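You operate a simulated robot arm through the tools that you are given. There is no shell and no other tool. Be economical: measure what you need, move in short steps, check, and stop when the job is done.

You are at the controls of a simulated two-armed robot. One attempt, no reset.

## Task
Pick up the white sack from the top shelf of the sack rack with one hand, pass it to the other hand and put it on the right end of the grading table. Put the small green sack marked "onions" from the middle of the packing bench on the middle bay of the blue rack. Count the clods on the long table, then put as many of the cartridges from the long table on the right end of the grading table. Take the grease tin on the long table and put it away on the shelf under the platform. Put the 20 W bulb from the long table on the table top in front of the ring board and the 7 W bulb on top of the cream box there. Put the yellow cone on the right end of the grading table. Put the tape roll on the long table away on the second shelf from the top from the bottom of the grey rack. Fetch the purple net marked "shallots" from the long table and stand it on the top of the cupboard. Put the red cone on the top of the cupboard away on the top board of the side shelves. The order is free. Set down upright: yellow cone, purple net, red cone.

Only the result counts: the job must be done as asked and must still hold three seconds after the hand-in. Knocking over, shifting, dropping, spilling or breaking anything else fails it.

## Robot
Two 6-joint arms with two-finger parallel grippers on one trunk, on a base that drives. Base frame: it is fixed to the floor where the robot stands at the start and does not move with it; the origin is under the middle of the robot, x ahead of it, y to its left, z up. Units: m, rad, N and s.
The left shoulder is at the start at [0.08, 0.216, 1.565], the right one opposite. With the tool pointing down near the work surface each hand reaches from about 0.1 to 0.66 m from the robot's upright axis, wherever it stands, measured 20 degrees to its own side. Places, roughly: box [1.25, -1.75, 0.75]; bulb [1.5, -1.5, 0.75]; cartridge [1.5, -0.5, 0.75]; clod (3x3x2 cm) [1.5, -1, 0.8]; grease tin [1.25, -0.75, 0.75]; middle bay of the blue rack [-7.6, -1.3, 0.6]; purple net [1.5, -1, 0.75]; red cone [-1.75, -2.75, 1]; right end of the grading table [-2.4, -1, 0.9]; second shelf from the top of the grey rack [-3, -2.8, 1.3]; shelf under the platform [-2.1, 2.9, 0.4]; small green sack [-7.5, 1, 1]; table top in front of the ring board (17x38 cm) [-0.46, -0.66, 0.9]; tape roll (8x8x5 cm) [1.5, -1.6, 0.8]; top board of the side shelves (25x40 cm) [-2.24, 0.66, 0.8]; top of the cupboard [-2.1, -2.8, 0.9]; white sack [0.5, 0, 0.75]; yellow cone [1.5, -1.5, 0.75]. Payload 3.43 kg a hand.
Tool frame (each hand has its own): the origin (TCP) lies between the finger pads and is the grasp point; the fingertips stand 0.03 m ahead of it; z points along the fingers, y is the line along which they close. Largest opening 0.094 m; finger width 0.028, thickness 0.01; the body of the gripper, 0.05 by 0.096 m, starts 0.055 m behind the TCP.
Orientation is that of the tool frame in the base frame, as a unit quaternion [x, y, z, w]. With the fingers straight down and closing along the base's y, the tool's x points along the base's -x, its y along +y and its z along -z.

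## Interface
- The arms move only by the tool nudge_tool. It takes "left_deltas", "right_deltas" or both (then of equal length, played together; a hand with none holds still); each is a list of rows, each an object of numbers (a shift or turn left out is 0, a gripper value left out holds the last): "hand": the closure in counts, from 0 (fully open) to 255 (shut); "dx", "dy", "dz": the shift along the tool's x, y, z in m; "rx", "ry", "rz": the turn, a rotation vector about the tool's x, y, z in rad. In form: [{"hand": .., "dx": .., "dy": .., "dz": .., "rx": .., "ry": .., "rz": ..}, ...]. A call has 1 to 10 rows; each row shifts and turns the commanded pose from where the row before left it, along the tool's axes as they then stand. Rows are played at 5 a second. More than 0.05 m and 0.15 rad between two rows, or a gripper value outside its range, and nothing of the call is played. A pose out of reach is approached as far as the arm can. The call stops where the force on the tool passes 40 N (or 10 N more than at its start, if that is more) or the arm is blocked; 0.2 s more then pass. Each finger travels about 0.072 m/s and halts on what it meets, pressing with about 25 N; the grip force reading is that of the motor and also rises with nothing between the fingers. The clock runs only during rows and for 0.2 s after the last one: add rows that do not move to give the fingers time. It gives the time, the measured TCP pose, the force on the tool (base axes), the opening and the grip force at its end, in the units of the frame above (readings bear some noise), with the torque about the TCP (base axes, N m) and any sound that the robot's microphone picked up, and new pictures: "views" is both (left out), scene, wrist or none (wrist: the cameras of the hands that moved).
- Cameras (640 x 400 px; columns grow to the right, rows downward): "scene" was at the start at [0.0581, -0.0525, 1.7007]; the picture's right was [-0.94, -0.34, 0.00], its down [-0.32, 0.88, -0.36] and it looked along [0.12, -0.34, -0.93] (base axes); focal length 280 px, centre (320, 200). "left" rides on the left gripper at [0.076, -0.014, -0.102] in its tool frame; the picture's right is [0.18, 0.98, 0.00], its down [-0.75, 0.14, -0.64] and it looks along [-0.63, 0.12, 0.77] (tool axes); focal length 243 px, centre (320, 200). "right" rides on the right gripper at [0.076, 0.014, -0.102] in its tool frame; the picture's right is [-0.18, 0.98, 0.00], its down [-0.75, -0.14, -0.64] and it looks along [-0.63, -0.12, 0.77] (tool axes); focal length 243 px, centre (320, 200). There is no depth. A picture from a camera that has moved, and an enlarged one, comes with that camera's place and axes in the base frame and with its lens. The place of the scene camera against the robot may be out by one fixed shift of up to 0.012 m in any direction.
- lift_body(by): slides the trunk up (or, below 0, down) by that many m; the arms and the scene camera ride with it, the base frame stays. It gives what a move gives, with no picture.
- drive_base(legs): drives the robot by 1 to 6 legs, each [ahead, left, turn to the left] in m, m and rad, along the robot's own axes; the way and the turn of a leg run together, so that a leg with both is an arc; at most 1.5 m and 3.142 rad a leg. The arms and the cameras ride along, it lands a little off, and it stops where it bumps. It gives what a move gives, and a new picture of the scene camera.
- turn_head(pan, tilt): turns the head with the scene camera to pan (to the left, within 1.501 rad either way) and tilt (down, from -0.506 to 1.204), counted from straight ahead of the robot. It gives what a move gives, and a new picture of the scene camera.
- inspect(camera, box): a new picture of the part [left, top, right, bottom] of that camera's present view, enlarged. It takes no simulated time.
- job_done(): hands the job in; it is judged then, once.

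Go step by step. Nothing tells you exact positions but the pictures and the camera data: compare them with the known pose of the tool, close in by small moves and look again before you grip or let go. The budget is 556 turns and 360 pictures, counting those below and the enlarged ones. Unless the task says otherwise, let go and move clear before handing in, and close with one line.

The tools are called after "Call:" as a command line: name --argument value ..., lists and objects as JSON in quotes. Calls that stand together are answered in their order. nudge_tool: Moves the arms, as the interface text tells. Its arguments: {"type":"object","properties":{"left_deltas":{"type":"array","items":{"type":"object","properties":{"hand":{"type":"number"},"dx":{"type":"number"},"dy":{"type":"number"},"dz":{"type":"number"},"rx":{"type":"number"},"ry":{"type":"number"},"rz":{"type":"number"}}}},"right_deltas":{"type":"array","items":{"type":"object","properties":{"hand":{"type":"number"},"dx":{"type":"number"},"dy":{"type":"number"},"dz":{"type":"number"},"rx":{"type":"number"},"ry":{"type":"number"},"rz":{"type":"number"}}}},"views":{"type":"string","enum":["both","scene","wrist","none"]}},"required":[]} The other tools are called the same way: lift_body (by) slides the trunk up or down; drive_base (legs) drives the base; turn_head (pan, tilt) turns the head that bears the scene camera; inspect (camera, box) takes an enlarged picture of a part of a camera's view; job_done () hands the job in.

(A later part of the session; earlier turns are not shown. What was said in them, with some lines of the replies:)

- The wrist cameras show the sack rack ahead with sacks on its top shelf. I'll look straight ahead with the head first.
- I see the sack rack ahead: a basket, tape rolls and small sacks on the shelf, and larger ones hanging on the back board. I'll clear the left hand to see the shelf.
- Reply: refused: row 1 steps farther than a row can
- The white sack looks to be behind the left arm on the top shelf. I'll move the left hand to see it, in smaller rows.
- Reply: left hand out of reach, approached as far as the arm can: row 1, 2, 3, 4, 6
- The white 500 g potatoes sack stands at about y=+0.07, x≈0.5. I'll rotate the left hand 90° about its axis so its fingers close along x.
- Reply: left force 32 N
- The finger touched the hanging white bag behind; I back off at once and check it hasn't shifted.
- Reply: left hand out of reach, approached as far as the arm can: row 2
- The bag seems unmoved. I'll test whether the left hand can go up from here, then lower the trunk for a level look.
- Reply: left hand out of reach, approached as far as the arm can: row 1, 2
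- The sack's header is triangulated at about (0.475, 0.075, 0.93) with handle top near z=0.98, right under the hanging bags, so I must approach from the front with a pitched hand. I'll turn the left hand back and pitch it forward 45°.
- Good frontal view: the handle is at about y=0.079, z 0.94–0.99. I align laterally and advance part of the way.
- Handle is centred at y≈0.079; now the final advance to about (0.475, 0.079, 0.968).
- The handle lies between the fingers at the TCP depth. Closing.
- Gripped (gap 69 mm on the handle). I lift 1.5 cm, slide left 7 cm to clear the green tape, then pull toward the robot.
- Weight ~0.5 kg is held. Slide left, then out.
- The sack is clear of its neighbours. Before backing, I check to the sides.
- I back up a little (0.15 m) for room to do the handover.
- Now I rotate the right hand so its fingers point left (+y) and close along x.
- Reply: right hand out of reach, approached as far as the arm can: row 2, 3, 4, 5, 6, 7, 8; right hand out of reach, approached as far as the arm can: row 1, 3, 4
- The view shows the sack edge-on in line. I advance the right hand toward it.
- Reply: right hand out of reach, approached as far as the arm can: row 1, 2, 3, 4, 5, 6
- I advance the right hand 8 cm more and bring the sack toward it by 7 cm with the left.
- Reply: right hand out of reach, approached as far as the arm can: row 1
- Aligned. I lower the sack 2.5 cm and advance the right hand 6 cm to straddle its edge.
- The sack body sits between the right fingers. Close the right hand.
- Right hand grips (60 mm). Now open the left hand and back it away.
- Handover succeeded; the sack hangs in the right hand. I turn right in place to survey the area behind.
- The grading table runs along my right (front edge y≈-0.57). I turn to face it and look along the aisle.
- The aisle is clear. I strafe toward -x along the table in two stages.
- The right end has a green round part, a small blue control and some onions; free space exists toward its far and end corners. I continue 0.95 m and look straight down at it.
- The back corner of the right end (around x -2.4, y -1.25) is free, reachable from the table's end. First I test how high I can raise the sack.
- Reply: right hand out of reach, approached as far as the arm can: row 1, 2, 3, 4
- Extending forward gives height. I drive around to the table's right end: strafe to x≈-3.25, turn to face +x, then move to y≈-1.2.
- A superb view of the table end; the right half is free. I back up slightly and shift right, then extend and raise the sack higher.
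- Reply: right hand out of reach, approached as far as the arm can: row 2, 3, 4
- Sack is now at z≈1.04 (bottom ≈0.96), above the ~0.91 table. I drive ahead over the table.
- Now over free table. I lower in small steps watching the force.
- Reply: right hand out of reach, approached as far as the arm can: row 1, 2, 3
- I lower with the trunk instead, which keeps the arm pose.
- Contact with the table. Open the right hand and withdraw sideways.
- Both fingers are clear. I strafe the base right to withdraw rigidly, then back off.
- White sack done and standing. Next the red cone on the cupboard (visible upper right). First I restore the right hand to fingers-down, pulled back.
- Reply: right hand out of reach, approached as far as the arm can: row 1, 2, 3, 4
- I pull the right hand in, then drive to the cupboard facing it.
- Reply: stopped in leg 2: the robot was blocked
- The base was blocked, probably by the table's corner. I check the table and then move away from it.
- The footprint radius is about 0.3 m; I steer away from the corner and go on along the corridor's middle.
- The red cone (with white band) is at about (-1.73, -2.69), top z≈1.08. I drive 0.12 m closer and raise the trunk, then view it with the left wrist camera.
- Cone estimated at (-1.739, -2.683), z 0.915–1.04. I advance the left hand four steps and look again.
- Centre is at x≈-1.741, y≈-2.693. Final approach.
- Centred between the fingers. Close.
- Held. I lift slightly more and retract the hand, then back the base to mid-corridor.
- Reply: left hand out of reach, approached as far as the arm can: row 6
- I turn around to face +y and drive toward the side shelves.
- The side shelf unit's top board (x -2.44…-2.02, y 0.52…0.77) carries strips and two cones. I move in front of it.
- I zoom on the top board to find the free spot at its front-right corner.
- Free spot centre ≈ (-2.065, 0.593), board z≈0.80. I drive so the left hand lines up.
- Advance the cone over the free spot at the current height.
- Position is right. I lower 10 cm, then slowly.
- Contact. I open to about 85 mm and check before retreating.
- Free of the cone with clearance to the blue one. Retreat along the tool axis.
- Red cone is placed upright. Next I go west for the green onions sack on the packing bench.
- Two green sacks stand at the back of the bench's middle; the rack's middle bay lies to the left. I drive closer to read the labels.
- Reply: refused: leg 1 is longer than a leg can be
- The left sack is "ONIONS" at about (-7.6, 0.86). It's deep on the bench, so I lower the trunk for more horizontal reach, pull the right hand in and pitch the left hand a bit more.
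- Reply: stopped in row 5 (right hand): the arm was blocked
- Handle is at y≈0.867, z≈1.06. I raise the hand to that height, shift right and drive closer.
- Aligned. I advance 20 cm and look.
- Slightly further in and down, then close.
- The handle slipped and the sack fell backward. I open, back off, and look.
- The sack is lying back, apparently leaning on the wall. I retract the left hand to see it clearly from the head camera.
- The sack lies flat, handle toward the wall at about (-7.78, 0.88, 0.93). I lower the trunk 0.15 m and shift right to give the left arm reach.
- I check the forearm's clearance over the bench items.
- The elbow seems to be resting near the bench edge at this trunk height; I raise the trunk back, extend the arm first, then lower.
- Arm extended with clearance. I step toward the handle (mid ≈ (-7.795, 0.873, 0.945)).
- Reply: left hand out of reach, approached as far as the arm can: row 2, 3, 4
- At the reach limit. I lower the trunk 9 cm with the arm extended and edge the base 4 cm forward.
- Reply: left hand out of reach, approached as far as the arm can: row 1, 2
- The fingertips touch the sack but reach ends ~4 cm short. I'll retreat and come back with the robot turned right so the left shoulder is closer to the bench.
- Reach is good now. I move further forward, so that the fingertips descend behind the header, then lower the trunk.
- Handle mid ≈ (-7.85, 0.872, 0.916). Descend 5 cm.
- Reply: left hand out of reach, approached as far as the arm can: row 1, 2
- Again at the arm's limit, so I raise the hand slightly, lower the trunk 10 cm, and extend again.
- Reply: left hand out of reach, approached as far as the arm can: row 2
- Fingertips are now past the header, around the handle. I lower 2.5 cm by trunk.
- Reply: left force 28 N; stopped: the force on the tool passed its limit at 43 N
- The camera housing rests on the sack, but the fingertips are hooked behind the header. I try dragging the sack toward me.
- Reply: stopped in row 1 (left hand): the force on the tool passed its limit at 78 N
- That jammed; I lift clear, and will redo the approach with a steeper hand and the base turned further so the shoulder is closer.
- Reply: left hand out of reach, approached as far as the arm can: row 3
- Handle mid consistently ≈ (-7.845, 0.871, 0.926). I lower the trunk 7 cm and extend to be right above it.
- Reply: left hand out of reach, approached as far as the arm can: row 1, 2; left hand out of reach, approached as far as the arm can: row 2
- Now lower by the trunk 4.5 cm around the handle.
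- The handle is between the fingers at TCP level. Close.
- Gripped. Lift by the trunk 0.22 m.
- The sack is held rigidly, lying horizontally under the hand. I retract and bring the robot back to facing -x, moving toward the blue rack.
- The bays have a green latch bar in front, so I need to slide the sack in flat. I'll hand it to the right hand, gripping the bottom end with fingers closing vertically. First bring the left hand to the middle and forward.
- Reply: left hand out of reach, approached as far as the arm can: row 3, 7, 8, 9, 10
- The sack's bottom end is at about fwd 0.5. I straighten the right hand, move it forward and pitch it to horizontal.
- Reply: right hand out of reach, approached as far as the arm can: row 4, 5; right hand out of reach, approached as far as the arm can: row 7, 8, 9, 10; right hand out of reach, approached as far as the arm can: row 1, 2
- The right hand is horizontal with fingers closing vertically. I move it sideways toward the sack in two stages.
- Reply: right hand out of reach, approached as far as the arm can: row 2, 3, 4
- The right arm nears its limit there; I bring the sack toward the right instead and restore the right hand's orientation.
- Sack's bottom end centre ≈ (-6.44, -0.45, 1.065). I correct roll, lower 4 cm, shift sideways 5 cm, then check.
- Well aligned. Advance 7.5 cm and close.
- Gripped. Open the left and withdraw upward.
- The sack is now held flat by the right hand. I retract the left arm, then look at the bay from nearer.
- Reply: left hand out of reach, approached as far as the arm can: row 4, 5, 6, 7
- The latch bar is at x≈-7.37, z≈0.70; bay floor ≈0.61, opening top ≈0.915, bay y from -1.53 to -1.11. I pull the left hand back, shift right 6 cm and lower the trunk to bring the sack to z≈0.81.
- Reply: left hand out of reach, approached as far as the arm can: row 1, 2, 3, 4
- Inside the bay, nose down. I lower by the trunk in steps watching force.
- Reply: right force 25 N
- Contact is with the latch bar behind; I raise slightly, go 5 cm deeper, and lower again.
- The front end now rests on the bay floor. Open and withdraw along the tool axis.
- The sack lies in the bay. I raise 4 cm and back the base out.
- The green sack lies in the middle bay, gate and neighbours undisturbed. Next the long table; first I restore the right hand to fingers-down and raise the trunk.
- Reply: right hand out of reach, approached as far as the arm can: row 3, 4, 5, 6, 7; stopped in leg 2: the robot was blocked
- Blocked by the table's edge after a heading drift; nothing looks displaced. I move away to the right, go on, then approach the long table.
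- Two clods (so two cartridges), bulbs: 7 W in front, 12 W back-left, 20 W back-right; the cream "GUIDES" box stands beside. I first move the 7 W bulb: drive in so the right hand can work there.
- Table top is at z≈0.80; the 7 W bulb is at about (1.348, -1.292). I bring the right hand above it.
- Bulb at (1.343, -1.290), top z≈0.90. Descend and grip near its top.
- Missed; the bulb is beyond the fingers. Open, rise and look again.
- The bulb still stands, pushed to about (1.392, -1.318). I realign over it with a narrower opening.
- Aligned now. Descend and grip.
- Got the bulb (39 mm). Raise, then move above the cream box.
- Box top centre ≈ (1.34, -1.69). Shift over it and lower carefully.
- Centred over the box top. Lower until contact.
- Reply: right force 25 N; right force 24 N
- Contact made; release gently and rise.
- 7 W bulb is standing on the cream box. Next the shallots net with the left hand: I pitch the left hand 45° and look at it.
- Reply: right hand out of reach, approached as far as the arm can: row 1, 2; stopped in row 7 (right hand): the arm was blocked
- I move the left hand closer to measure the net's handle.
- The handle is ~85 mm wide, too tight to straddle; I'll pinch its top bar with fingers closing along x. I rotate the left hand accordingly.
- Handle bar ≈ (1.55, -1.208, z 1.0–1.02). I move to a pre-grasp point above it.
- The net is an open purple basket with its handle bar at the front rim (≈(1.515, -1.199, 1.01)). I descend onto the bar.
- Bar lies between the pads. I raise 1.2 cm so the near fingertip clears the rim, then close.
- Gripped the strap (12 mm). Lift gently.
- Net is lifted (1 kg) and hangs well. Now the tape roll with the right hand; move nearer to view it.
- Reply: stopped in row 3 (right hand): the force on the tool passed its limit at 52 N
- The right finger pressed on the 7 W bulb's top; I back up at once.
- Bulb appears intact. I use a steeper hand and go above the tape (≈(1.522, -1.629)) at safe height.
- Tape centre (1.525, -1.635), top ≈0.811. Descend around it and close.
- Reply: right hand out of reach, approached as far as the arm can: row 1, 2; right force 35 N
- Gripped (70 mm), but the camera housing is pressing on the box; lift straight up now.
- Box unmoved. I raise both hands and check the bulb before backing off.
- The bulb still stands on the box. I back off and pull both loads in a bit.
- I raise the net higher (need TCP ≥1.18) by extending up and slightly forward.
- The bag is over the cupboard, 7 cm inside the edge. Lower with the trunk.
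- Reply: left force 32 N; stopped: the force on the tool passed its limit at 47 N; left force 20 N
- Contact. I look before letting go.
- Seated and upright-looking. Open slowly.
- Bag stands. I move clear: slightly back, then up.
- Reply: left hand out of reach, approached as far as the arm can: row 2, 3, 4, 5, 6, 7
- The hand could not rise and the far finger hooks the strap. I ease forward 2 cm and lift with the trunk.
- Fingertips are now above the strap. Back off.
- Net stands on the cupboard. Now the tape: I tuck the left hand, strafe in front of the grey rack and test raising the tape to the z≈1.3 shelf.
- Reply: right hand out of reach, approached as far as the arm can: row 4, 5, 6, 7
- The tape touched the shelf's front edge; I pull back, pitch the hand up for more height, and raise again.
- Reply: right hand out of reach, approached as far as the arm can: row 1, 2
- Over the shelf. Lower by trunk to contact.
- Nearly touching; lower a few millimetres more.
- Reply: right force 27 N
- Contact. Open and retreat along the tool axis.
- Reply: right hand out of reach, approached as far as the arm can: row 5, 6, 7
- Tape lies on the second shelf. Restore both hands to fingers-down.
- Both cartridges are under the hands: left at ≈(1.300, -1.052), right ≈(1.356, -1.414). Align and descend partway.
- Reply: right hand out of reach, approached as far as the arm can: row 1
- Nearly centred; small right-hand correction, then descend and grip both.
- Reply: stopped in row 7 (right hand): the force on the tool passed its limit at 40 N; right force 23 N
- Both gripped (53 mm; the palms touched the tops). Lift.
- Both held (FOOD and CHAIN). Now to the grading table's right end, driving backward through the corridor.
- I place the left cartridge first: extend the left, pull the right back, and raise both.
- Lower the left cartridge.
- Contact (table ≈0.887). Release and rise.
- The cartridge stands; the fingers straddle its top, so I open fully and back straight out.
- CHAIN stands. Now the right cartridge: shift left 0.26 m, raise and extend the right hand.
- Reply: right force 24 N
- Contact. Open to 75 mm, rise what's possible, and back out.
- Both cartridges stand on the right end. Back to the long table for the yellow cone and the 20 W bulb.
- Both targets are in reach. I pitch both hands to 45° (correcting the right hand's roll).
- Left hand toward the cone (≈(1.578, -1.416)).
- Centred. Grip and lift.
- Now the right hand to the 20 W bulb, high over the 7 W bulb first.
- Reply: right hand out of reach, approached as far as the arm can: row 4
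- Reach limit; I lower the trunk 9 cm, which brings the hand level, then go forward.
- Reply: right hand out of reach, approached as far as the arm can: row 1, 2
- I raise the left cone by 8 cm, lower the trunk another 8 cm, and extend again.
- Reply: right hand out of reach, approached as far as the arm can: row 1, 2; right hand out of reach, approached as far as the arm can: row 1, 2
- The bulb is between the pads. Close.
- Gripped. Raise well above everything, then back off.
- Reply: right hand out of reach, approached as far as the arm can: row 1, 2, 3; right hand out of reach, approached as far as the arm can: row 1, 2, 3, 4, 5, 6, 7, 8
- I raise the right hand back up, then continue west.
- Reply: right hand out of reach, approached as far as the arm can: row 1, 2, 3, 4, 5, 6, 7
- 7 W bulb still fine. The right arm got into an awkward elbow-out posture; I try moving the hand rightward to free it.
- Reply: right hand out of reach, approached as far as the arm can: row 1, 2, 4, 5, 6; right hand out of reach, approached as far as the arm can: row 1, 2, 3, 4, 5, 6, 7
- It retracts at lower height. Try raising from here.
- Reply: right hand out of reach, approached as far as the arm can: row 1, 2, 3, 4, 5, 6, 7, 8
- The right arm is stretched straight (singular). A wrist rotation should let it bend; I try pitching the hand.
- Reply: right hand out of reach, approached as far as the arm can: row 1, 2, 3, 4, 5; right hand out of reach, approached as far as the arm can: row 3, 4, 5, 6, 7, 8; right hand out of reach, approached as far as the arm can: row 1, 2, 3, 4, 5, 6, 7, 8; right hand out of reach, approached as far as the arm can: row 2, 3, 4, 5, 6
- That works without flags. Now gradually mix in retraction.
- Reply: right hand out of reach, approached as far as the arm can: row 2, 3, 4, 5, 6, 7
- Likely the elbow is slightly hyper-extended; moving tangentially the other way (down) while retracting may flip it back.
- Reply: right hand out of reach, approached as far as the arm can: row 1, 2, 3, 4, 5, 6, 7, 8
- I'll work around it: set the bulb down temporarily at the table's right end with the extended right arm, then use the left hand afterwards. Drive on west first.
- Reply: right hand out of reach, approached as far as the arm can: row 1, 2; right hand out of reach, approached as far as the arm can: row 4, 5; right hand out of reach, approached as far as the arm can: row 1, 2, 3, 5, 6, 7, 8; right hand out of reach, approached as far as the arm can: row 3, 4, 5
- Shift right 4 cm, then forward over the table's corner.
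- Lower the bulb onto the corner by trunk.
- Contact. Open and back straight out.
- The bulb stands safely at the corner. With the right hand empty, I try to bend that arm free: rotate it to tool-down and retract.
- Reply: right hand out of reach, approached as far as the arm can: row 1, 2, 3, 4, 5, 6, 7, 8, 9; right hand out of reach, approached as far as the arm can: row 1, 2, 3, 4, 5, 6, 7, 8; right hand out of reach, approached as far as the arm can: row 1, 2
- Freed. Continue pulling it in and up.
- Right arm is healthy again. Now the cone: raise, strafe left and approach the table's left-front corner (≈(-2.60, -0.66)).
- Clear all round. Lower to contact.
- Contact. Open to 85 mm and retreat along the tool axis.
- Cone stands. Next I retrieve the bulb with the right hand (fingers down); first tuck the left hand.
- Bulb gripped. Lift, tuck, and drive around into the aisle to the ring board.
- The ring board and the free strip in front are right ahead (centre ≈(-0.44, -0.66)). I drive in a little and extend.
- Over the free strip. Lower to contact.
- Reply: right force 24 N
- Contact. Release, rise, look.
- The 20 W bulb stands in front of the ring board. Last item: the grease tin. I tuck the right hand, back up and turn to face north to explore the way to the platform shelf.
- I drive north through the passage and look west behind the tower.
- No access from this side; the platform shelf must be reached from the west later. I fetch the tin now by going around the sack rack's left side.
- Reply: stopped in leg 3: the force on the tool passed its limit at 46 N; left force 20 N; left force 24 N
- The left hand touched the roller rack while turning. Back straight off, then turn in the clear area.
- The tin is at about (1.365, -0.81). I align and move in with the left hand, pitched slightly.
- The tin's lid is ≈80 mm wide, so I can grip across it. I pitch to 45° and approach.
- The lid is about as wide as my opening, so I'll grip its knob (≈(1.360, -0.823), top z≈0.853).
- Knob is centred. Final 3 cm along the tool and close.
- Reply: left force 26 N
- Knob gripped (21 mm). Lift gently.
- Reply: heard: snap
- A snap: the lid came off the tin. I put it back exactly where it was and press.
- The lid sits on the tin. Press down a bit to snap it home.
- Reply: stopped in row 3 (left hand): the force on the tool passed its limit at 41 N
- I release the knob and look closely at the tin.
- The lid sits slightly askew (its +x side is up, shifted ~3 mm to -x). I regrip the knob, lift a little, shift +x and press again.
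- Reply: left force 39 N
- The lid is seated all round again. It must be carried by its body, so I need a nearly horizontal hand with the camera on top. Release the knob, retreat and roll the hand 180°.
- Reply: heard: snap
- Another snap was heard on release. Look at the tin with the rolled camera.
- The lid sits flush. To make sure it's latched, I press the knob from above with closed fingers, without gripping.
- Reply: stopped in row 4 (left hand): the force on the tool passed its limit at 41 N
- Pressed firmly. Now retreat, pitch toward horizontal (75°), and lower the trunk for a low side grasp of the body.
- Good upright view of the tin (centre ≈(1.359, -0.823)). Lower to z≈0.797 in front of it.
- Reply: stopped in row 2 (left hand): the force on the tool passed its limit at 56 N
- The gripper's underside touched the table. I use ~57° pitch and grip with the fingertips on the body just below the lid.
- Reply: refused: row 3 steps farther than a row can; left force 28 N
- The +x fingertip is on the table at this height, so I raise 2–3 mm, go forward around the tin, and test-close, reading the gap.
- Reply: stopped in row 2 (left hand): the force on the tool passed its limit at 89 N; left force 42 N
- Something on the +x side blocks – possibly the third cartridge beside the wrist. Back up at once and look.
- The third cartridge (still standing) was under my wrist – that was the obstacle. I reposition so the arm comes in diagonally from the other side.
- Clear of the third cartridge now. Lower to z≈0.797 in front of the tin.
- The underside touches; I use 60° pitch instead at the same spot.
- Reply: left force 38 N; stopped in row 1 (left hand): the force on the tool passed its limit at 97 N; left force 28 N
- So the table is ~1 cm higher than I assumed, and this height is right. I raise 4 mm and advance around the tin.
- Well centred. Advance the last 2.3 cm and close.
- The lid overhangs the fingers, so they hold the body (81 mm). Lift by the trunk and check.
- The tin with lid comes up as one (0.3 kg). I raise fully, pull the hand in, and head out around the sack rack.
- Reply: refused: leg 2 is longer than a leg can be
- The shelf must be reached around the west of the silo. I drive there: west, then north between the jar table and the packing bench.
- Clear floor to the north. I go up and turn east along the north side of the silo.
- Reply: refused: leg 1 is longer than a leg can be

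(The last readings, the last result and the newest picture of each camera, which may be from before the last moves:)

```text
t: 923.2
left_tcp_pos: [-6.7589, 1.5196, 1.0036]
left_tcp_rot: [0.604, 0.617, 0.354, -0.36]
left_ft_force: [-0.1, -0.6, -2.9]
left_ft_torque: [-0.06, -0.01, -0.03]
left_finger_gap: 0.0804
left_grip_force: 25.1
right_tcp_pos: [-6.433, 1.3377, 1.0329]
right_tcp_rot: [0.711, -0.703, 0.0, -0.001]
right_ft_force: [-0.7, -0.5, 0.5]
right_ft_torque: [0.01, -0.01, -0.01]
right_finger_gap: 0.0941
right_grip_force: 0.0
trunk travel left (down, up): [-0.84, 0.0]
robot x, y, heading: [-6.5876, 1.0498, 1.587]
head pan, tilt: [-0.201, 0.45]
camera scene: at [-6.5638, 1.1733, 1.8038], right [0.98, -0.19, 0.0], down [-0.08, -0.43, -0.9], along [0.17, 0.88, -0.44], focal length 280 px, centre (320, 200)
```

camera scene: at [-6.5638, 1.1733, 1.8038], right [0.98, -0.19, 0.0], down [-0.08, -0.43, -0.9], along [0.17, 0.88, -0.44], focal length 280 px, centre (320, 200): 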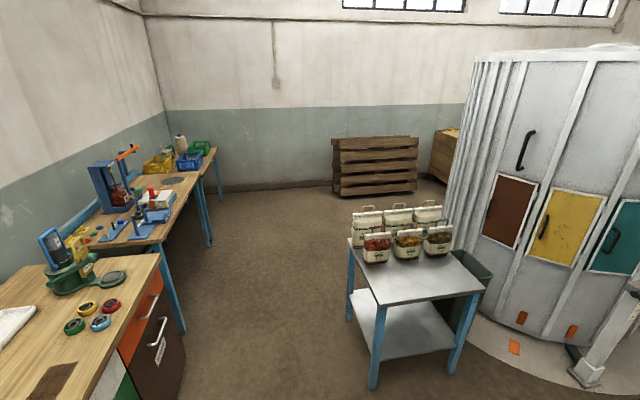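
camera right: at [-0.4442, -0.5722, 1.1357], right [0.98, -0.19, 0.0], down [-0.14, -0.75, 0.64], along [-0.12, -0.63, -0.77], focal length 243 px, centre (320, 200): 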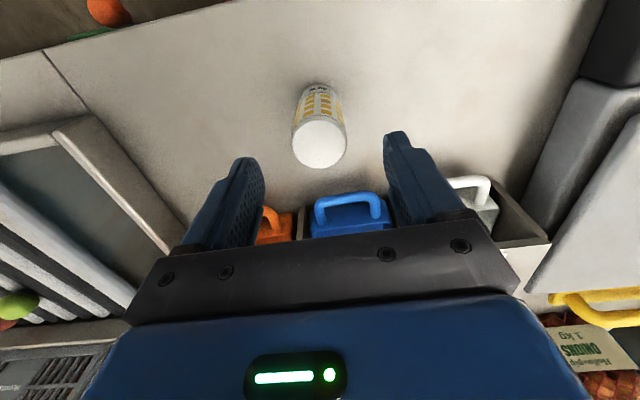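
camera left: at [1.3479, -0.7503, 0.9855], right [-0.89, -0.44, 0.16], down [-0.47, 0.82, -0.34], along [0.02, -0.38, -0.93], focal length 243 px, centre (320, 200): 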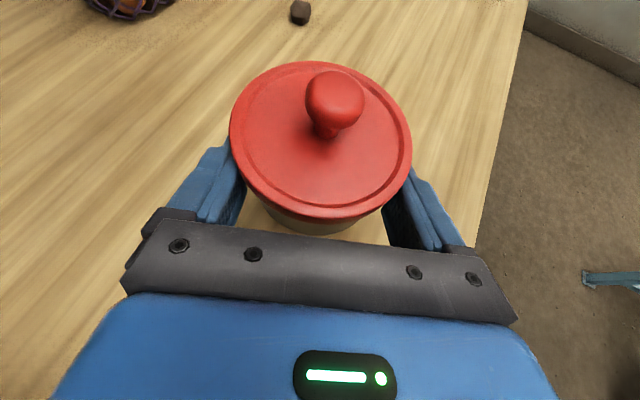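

Call:
drive_base --legs '[[1.47, 0, 0], [1.47, 0, 0], [0, 0, -1.587], [1.45, 0.1, 0]]'

```text
t: 947.9
left_tcp_pos: [-4.6917, 4.1355, 1.0035]
left_tcp_rot: [0.862, -0.024, 0.506, 0.015]
left_ft_force: [-0.1, -0.3, -3.2]
left_ft_torque: [-0.01, 0.08, 0.0]
left_finger_gap: 0.08
left_grip_force: 24.9
right_tcp_pos: [-4.8986, 3.8246, 1.0331]
right_tcp_rot: [0.033, 0.999, -0.001, 0.0]
right_ft_force: [-0.6, 0.0, -0.5]
right_ft_torque: [0.01, -0.02, -0.04]
right_finger_gap: 0.094
right_grip_force: 0.1
trunk travel left (down, up): [-0.84, 0.0]
robot x, y, heading: [-5.1665, 4.003, -0.062]
head pan, tilt: [-0.201, 0.45]
camera scene: at [-5.0422, 3.9768, 1.8039], right [-0.26, -0.97, 0.0], down [-0.42, 0.11, -0.9], along [0.87, -0.23, -0.43], focal length 280 px, centre (320, 200)
```

scene: 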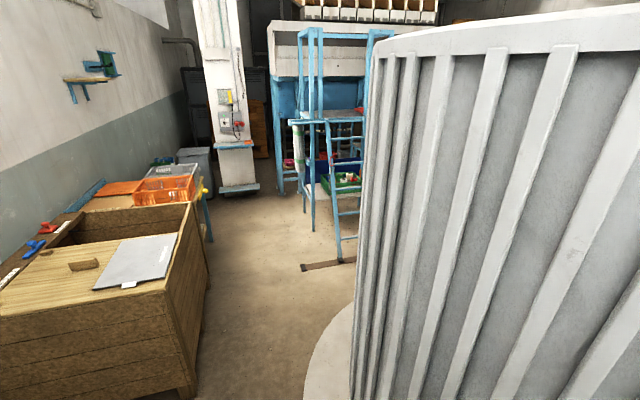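

I see the blue platform with a ladder and crates on its lower shelf. I thread between the wooden box and the silo base at y≈4.13.

Call:
drive_base --legs '[[0.2, 0.13, 0.062], [1.1, 0, 0], [1.2, 0, 0]]'

Call:
turn_head --pan -1.0 --tilt 0.7

```text
t: 960.4
left_tcp_pos: [-2.2366, 4.3192, 1.0043]
left_tcp_rot: [0.863, 0.011, 0.506, -0.005]
left_ft_force: [-0.7, 0.3, -3.4]
left_ft_torque: [-0.01, 0.05, -0.03]
left_finger_gap: 0.0801
left_grip_force: 25.2
right_tcp_pos: [-2.4174, 3.9935, 1.0326]
right_tcp_rot: [-0.008, 1.0, -0.002, 0.0]
right_ft_force: [-0.1, -0.9, 0.6]
right_ft_torque: [0.01, 0.0, -0.01]
right_finger_gap: 0.094
right_grip_force: 0.0
trunk travel left (down, up): [-0.84, 0.0]
robot x, y, heading: [-2.7027, 4.1519, 0.02]
head pan, tilt: [-0.201, 0.45]
camera scene: at [-2.5738, 4.1332, 1.8039], right [-0.18, -0.98, 0.0], down [-0.43, 0.08, -0.9], along [0.89, -0.16, -0.43], focal length 280 px, centre (320, 200)
```

scene: 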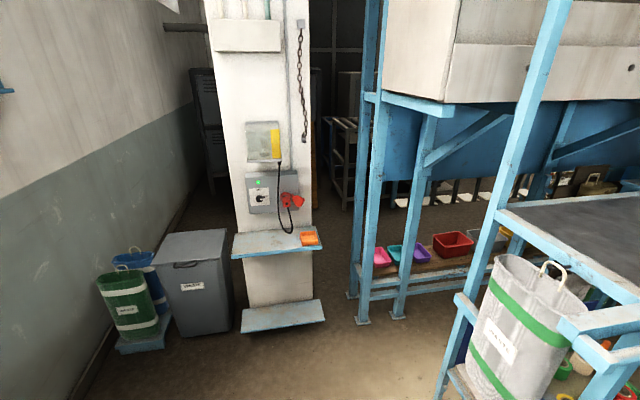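

```text
t: 961.6
left_tcp_pos: [-2.237, 4.3187, 1.0034]
left_tcp_rot: [0.863, 0.011, 0.505, -0.006]
left_ft_force: [-0.4, -0.6, -2.0]
left_ft_torque: [-0.04, 0.05, 0.02]
left_finger_gap: 0.0804
left_grip_force: 25.4
right_tcp_pos: [-2.4179, 3.9927, 1.0323]
right_tcp_rot: [-0.008, 1.0, 0.0, 0.0]
right_ft_force: [0.0, -0.2, 0.0]
right_ft_torque: [-0.02, -0.02, -0.03]
right_finger_gap: 0.0942
right_grip_force: 0.0
trunk travel left (down, up): [-0.84, 0.0]
robot x, y, heading: [-2.7036, 4.1458, 0.013]
head pan, tilt: [-1.0, 0.7]
camera scene: at [-2.6161, 4.0781, 1.7817], right [-0.83, -0.56, 0.0], down [-0.36, 0.54, -0.76], along [0.42, -0.64, -0.64], focal length 280 px, centre (320, 200)
```

scene: 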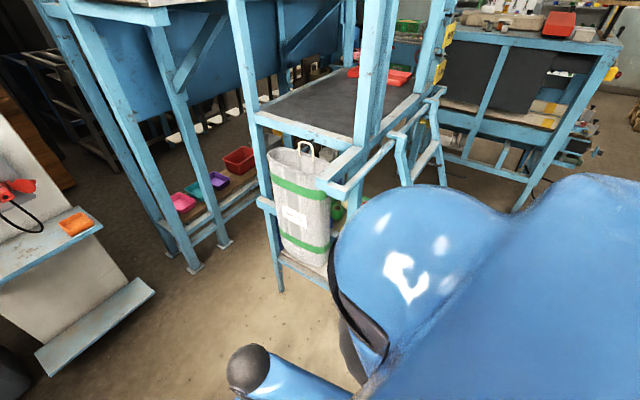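

The platform's lower shelf is right there. I turn to face it.

Call:
drive_base --legs '[[0, 0, -1.585], [0, 0.35, 0]]'

Call:
turn_head --pan 0.1 --tilt 0.85

```text
t: 967.7
left_tcp_pos: [-2.1856, 3.6834, 1.0038]
left_tcp_rot: [0.614, -0.607, 0.36, 0.355]
left_ft_force: [-0.5, 0.5, -3.2]
left_ft_torque: [0.03, 0.02, 0.03]
left_finger_gap: 0.0799
left_grip_force: 25.0
right_tcp_pos: [-2.5085, 3.8685, 1.0313]
right_tcp_rot: [0.705, 0.709, 0.0, 0.001]
right_ft_force: [-0.1, -0.9, -0.2]
right_ft_torque: [0.0, -0.02, 0.0]
right_finger_gap: 0.0939
right_grip_force: 0.1
trunk travel left (down, up): [-0.84, 0.0]
robot x, y, heading: [-2.3481, 4.149, -1.561]
head pan, tilt: [-1.0, 0.7]
camera scene: at [-2.4159, 4.0742, 1.7815], right [-0.55, 0.84, 0.0], down [0.54, 0.35, -0.76], along [-0.64, -0.42, -0.65], focal length 280 px, centre (320, 200)
```

scene: 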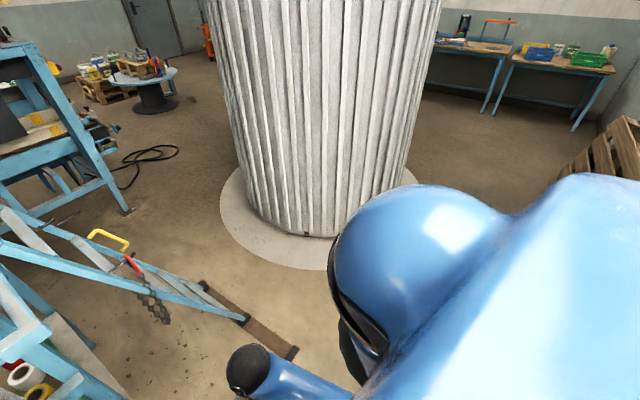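

```text
t: 969.0
left_tcp_pos: [-2.1829, 3.6832, 1.0038]
left_tcp_rot: [0.615, -0.606, 0.36, 0.354]
left_ft_force: [0.0, -0.3, -2.6]
left_ft_torque: [0.08, 0.03, 0.01]
left_finger_gap: 0.0801
left_grip_force: 25.0
right_tcp_pos: [-2.5078, 3.8669, 1.0337]
right_tcp_rot: [0.705, 0.709, -0.001, -0.001]
right_ft_force: [0.5, 2.1, 0.2]
right_ft_torque: [-0.01, 0.02, -0.01]
right_finger_gap: 0.0936
right_grip_force: 0.1
trunk travel left (down, up): [-0.84, 0.0]
robot x, y, heading: [-2.3513, 4.1498, -1.563]
head pan, tilt: [0.099, 0.85]
camera scene: at [-2.333, 4.0426, 1.7694], right [-0.99, -0.1, 0.0], down [-0.08, 0.75, -0.66], along [0.07, -0.66, -0.75], focal length 280 px, centre (320, 200)
```

scene: 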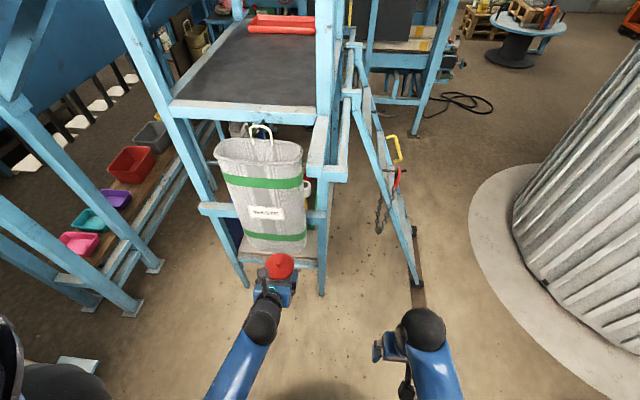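

The shelf end (z≈0.4, y≈3.29) holds a big sack with a free strip to its right (x≈-2.17). Zoom to check it.

Call:
inspect --camera "scene" --box '[190, 120, 430, 310]'

```text
2.11 times, centred on (310, 215) of scene
camera zoom: at [-2.333, 4.0426, 1.7694], right [-0.99, -0.1, 0.0], down [-0.08, 0.75, -0.66], along [0.07, -0.66, -0.75], focal length 588 px, centre (341, 168)
```

zoom: 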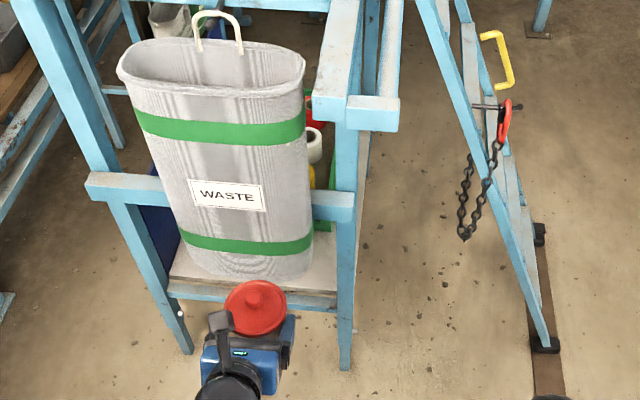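

The waste sack fills this end. I lower the trunk and look obliquely under the deck at the rest of the shelf.

Call:
lift_body --by -0.5

Call:
drive_base --legs '[[0, -0.38, 0]]'

Call:
turn_head --pan 0.42 --tilt 0.45

```text
refused: -0.5 is not a number from -0.4 to 0.4
```

```text
t: 971.4
left_tcp_pos: [-2.5557, 3.6813, 1.0033]
left_tcp_rot: [0.614, -0.606, 0.358, 0.357]
left_ft_force: [0.2, 0.5, -3.0]
left_ft_torque: [0.04, 0.06, -0.01]
left_finger_gap: 0.0803
left_grip_force: 25.4
right_tcp_pos: [-2.8802, 3.8655, 1.0339]
right_tcp_rot: [0.705, 0.709, -0.002, -0.002]
right_ft_force: [0.7, 0.4, 0.0]
right_ft_torque: [0.03, 0.05, 0.01]
right_finger_gap: 0.0939
right_grip_force: 0.0
trunk travel left (down, up): [-0.84, 0.0]
robot x, y, heading: [-2.7253, 4.1475, -1.564]
head pan, tilt: [0.099, 0.85]
camera scene: at [-2.7023, 4.0405, 1.7694], right [-0.99, -0.11, 0.0], down [-0.08, 0.75, -0.66], along [0.07, -0.66, -0.75], focal length 280 px, centre (320, 200)
```

scene: 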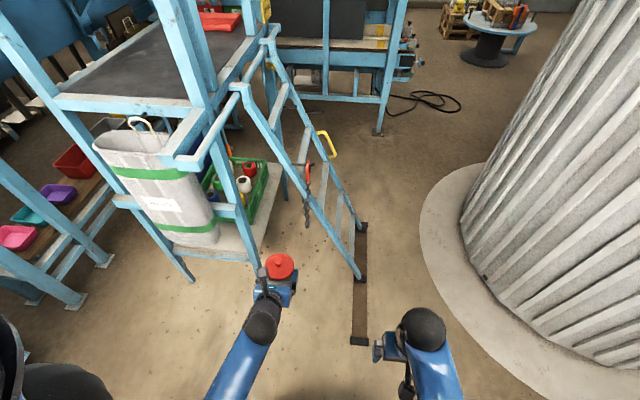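

```text
t: 972.3
left_tcp_pos: [-2.5586, 3.6815, 1.0041]
left_tcp_rot: [0.614, -0.606, 0.36, 0.355]
left_ft_force: [-0.1, 1.2, -3.7]
left_ft_torque: [0.05, -0.02, -0.03]
left_finger_gap: 0.0802
left_grip_force: 25.0
right_tcp_pos: [-2.8831, 3.8645, 1.0322]
right_tcp_rot: [0.706, 0.708, -0.001, 0.0]
right_ft_force: [-0.1, 0.5, -0.7]
right_ft_torque: [-0.02, -0.02, -0.01]
right_finger_gap: 0.0943
right_grip_force: 0.0
trunk travel left (down, up): [-0.84, 0.0]
robot x, y, heading: [-2.7213, 4.1482, -1.568]
head pan, tilt: [0.421, 0.45]
camera scene: at [-2.6776, 4.0345, 1.8038], right [-0.91, -0.41, 0.0], down [-0.18, 0.4, -0.9], along [0.37, -0.82, -0.44], focal length 280 px, centre (320, 200)
```

scene: 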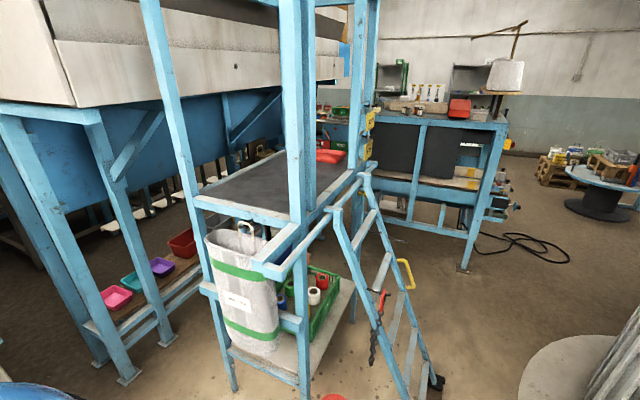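

There is a free front-right corner on the shelf (≈x -2.16, y 3.20) beside the waste sack and in front of the green crate. I line up and lower.

Call:
drive_base --legs '[[0, 0.4, 0]]'

Call:
lift_body --by -0.4

Call:
lift_body --by -0.13

```text
t: 974.8
left_tcp_pos: [-2.1595, 3.6831, 1.0038]
left_tcp_rot: [0.615, -0.605, 0.361, 0.354]
left_ft_force: [-0.1, -0.3, -1.9]
left_ft_torque: [0.08, -0.02, 0.03]
left_finger_gap: 0.0801
left_grip_force: 24.4
right_tcp_pos: [-2.4839, 3.8686, 1.033]
right_tcp_rot: [0.705, 0.709, 0.001, 0.0]
right_ft_force: [-0.1, -0.4, 0.2]
right_ft_torque: [-0.02, -0.01, -0.03]
right_finger_gap: 0.0938
right_grip_force: 0.1
trunk travel left (down, up): [-0.84, 0.0]
robot x, y, heading: [-2.3242, 4.1484, -1.559]
head pan, tilt: [0.421, 0.45]
camera scene: at [-2.2807, 4.0374, 1.8039], right [-0.91, -0.42, 0.0], down [-0.18, 0.4, -0.9], along [0.38, -0.82, -0.43], focal length 280 px, centre (320, 200)
```

scene: 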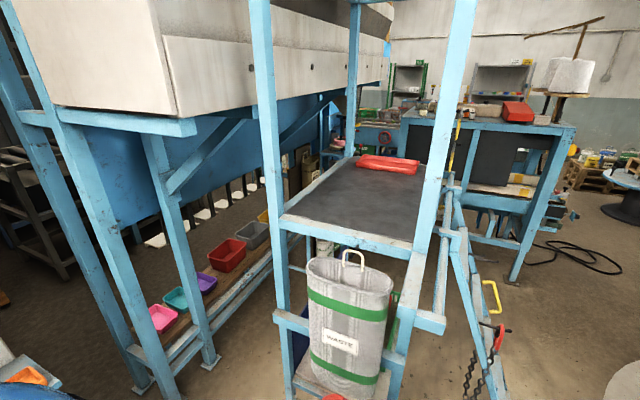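

```text
t: 978.6
left_tcp_pos: [-2.1575, 3.6854, 0.6036]
left_tcp_rot: [0.615, -0.605, 0.36, 0.355]
left_ft_force: [0.3, -0.6, -3.2]
left_ft_torque: [0.04, -0.01, 0.01]
left_finger_gap: 0.0799
left_grip_force: 24.9
right_tcp_pos: [-2.4815, 3.8683, 0.6329]
right_tcp_rot: [0.705, 0.71, -0.001, 0.0]
right_ft_force: [-0.5, 0.4, 0.4]
right_ft_torque: [0.0, 0.01, -0.01]
right_finger_gap: 0.0941
right_grip_force: 0.1
trunk travel left (down, up): [-0.44, 0.4]
robot x, y, heading: [-2.326, 4.1513, -1.562]
head pan, tilt: [0.421, 0.45]
```

```text
t: 980.2
left_tcp_pos: [-2.1561, 3.6838, 0.4727]
left_tcp_rot: [0.615, -0.605, 0.36, 0.355]
left_ft_force: [0.1, 0.1, -2.1]
left_ft_torque: [0.05, -0.02, -0.02]
left_finger_gap: 0.0797
left_grip_force: 25.5
right_tcp_pos: [-2.4823, 3.8693, 0.5018]
right_tcp_rot: [0.705, 0.709, -0.001, -0.001]
right_ft_force: [-0.3, 1.0, 0.1]
right_ft_torque: [-0.04, 0.01, 0.0]
right_finger_gap: 0.094
right_grip_force: 0.1
trunk travel left (down, up): [-0.31, 0.53]
robot x, y, heading: [-2.3218, 4.1515, -1.567]
head pan, tilt: [0.421, 0.45]
```

Now a wrist view of the shelf before going in.

Call:
inspect --camera "left" --box '[0, 0, 640, 260]'

```text
1.00 times, centred on (320, 130) of left (not enlarged: the box is as wide or as high as the picture)
camera zoom: at [-2.1429, 3.7364, 0.5918], right [-0.98, -0.1, 0.16], down [-0.16, 0.93, -0.34], along [-0.11, -0.36, -0.93], focal length 243 px, centre (320, 270)
```

zoom: 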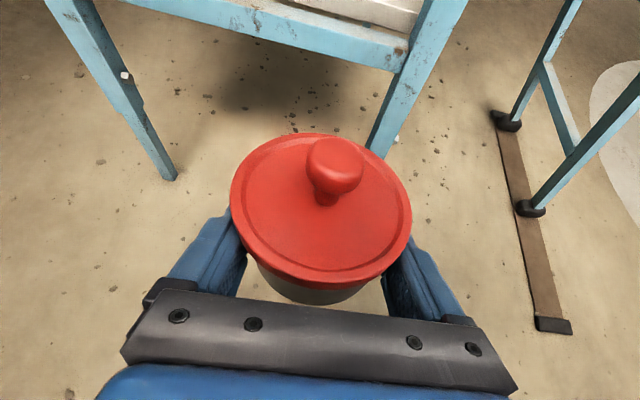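

Path is clear between the post and the waste sack. Drive in 0.45 m.

Call:
drive_base --legs '[[0.25, 0, 0], [0.2, 0, 0]]'

Call:
inspect --camera "left" --box '[0, 0, 640, 260]'

```text
t: 983.2
left_tcp_pos: [-2.1562, 3.2386, 0.4757]
left_tcp_rot: [0.613, -0.606, 0.36, 0.357]
left_ft_force: [0.5, 0.7, -2.9]
left_ft_torque: [0.03, 0.03, 0.01]
left_finger_gap: 0.0803
left_grip_force: 25.1
right_tcp_pos: [-2.4804, 3.4227, 0.5045]
right_tcp_rot: [0.706, 0.708, -0.002, 0.0]
right_ft_force: [0.3, 0.4, -0.4]
right_ft_torque: [-0.02, -0.01, 0.0]
right_finger_gap: 0.0937
right_grip_force: 0.1
trunk travel left (down, up): [-0.31, 0.53]
robot x, y, heading: [-2.3201, 3.7037, -1.566]
head pan, tilt: [0.421, 0.45]
camera scene: at [-2.2754, 3.5957, 1.2754], right [-0.92, -0.4, 0.0], down [-0.17, 0.39, -0.91], along [0.36, -0.83, -0.42], focal length 280 px, centre (320, 200)
```

scene: 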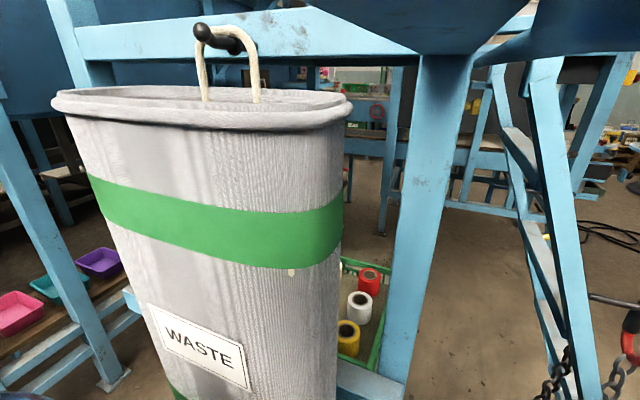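

```text
1.00 times, centred on (320, 130) of left (not enlarged: the box is as wide or as high as the picture)
camera zoom: at [-2.1414, 3.291, 0.5939], right [-0.98, -0.1, 0.16], down [-0.15, 0.93, -0.35], along [-0.11, -0.37, -0.92], focal length 243 px, centre (320, 270)
```

zoom: 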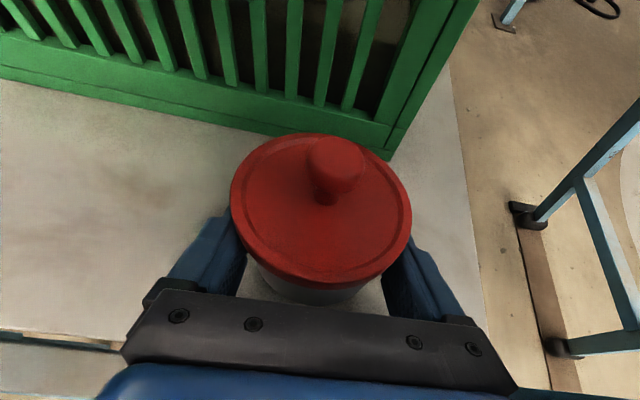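

Over the free corner. Lower in small steps.

Call:
lift_body --by -0.03

Call:
lift_body --by -0.01

Call:
lift_body --by -0.006

```text
t: 983.9
left_tcp_pos: [-2.158, 3.2377, 0.4564]
left_tcp_rot: [0.608, -0.602, 0.367, 0.364]
left_ft_force: [1.9, -2.6, 2.1]
left_ft_torque: [-0.11, -0.26, -0.06]
left_finger_gap: 0.0807
left_grip_force: 25.0
right_tcp_pos: [-2.4809, 3.4259, 0.4756]
right_tcp_rot: [0.706, 0.709, -0.003, 0.002]
right_ft_force: [-0.1, 0.0, -0.6]
right_ft_torque: [0.01, 0.02, 0.0]
right_finger_gap: 0.0941
right_grip_force: 0.0
trunk travel left (down, up): [-0.281, 0.559]
robot x, y, heading: [-2.3222, 3.7051, -1.564]
head pan, tilt: [0.421, 0.45]
stopped: the force on the tool passed its limit at 50 N (the readings are from after the stop); the commanded pose is now the measured one
```

```text
t: 984.3
left_tcp_pos: [-2.1583, 3.2372, 0.456]
left_tcp_rot: [0.605, -0.6, 0.371, 0.369]
left_ft_force: [1.0, -1.8, 3.8]
left_ft_torque: [0.11, -0.09, -0.03]
left_finger_gap: 0.0805
left_grip_force: 25.1
right_tcp_pos: [-2.4811, 3.4283, 0.4703]
right_tcp_rot: [0.705, 0.709, -0.006, 0.003]
right_ft_force: [-0.5, 0.4, -0.6]
right_ft_torque: [-0.01, 0.0, -0.01]
right_finger_gap: 0.0937
right_grip_force: 0.0
trunk travel left (down, up): [-0.275, 0.565]
robot x, y, heading: [-2.3201, 3.7033, -1.565]
head pan, tilt: [0.421, 0.45]
stopped: the force on the tool passed its limit at 50 N (the readings are from after the stop); the commanded pose is now the measured one
```

```text
t: 984.9
left_tcp_pos: [-2.1578, 3.2362, 0.4553]
left_tcp_rot: [0.602, -0.598, 0.375, 0.373]
left_ft_force: [2.5, -2.9, 5.8]
left_ft_torque: [0.19, -0.11, -0.05]
left_finger_gap: 0.0805
left_grip_force: 25.5
right_tcp_pos: [-2.4806, 3.4289, 0.4653]
right_tcp_rot: [0.704, 0.71, -0.005, 0.005]
right_ft_force: [-0.4, -0.5, 0.4]
right_ft_torque: [0.02, 0.01, 0.02]
right_finger_gap: 0.0938
right_grip_force: 0.0
trunk travel left (down, up): [-0.27, 0.57]
robot x, y, heading: [-2.3233, 3.7063, -1.561]
head pan, tilt: [0.421, 0.45]
stopped: the force on the tool passed its limit at 46 N (the readings are from after the stop); the commanded pose is now the measured one
```

Contact with the shelf (z≈0.43). Open and check the tin.

Call:
nudge_tool --left_deltas '[{"hand": 25}, {"hand": 0}, {"hand": 0}, {"hand": 0}]' --views "wrist"

```text
t: 985.9
left_tcp_pos: [-2.1582, 3.2358, 0.4563]
left_tcp_rot: [0.602, -0.598, 0.374, 0.373]
left_ft_force: [-6.2, 3.8, 8.4]
left_ft_torque: [-0.06, -0.2, 0.08]
left_finger_gap: 0.0905
left_grip_force: 0.0
right_tcp_pos: [-2.4807, 3.428, 0.4657]
right_tcp_rot: [0.705, 0.709, -0.004, 0.004]
right_ft_force: [0.2, 0.2, 0.3]
right_ft_torque: [-0.01, 0.01, 0.01]
right_finger_gap: 0.0939
right_grip_force: 0.0
trunk travel left (down, up): [-0.27, 0.57]
robot x, y, heading: [-2.3198, 3.7117, -1.566]
head pan, tilt: [0.421, 0.45]
camera left: at [-2.1435, 3.2943, 0.5709], right [-0.98, -0.09, 0.17], down [-0.15, 0.91, -0.39], along [-0.12, -0.41, -0.9], focal length 243 px, centre (320, 200)
```

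left: 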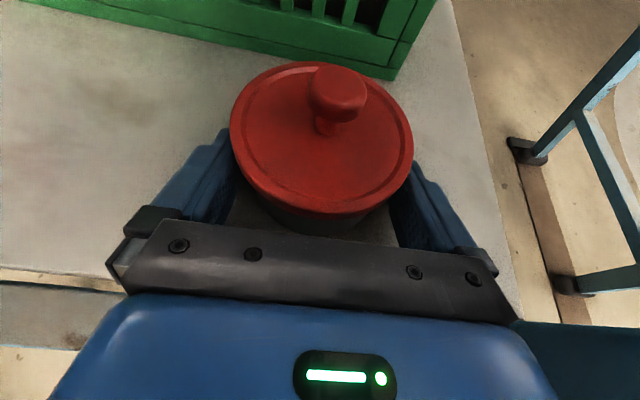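

The tin sits with its lid on. Ease up a few millimetres and back straight out.

Call:
nudge_tool --left_deltas '[{"hand": 10, "dx": 0.003, "dz": -0.002}, {"dx": -0.008, "dz": -0.018}, {"dx": -0.013, "dz": -0.03}, {"dx": -0.016, "dz": -0.037}, {}]' --views "wrist"

```text
t: 987.1
left_tcp_pos: [-2.1585, 3.329, 0.4639]
left_tcp_rot: [0.602, -0.598, 0.374, 0.374]
left_ft_force: [0.2, -0.2, 0.5]
left_ft_torque: [0.02, 0.02, 0.0]
left_finger_gap: 0.0905
left_grip_force: 0.1
right_tcp_pos: [-2.4809, 3.4274, 0.4652]
right_tcp_rot: [0.704, 0.71, -0.004, 0.004]
right_ft_force: [0.4, 0.6, -0.1]
right_ft_torque: [0.01, -0.01, -0.02]
right_finger_gap: 0.094
right_grip_force: 0.0
trunk travel left (down, up): [-0.27, 0.57]
robot x, y, heading: [-2.3194, 3.7108, -1.568]
head pan, tilt: [0.421, 0.45]
camera left: at [-2.144, 3.3875, 0.5787], right [-0.98, -0.09, 0.17], down [-0.15, 0.91, -0.39], along [-0.12, -0.41, -0.9], focal length 243 px, centre (320, 200)
```

left: 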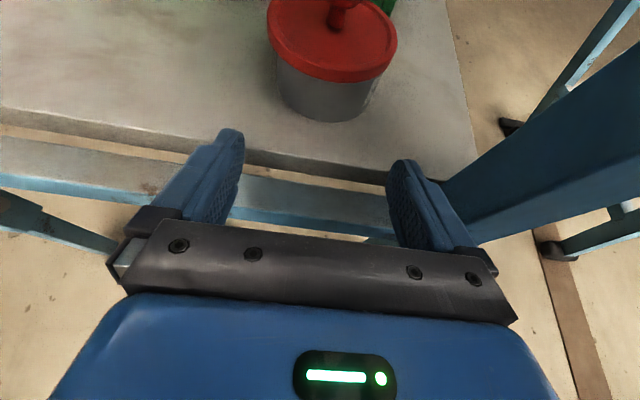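

The tin stands on the shelf, lid on. I move clear.

Call:
drive_base --legs '[[-0.25, 0, 0]]'

Call:
job_done

```text
t: 988.9
left_tcp_pos: [-2.1585, 3.578, 0.46]
left_tcp_rot: [0.606, -0.598, 0.372, 0.369]
left_ft_force: [0.9, 0.2, 0.0]
left_ft_torque: [0.01, -0.04, 0.03]
left_finger_gap: 0.0905
left_grip_force: 0.0
right_tcp_pos: [-2.4809, 3.6747, 0.4622]
right_tcp_rot: [0.704, 0.71, -0.001, 0.001]
right_ft_force: [0.7, 0.6, -0.2]
right_ft_torque: [-0.01, -0.03, 0.0]
right_finger_gap: 0.0942
right_grip_force: 0.1
trunk travel left (down, up): [-0.27, 0.57]
robot x, y, heading: [-2.325, 3.9575, -1.561]
head pan, tilt: [0.421, 0.45]
camera scene: at [-2.2763, 3.8462, 1.2335], right [-0.91, -0.42, 0.0], down [-0.18, 0.39, -0.9], along [0.38, -0.82, -0.43], focal length 280 px, centre (320, 200)
```

scene: 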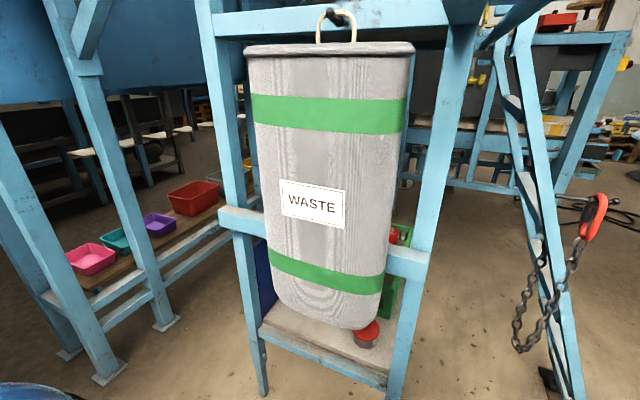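

```text
The job is handed in.
```

I've handed in the job with every item put where you asked; I counted two clods, so two cartridges went to the grading table. The grease tin's lid came off once during pickup. I pressed it back on, but I can't say whether it latched.
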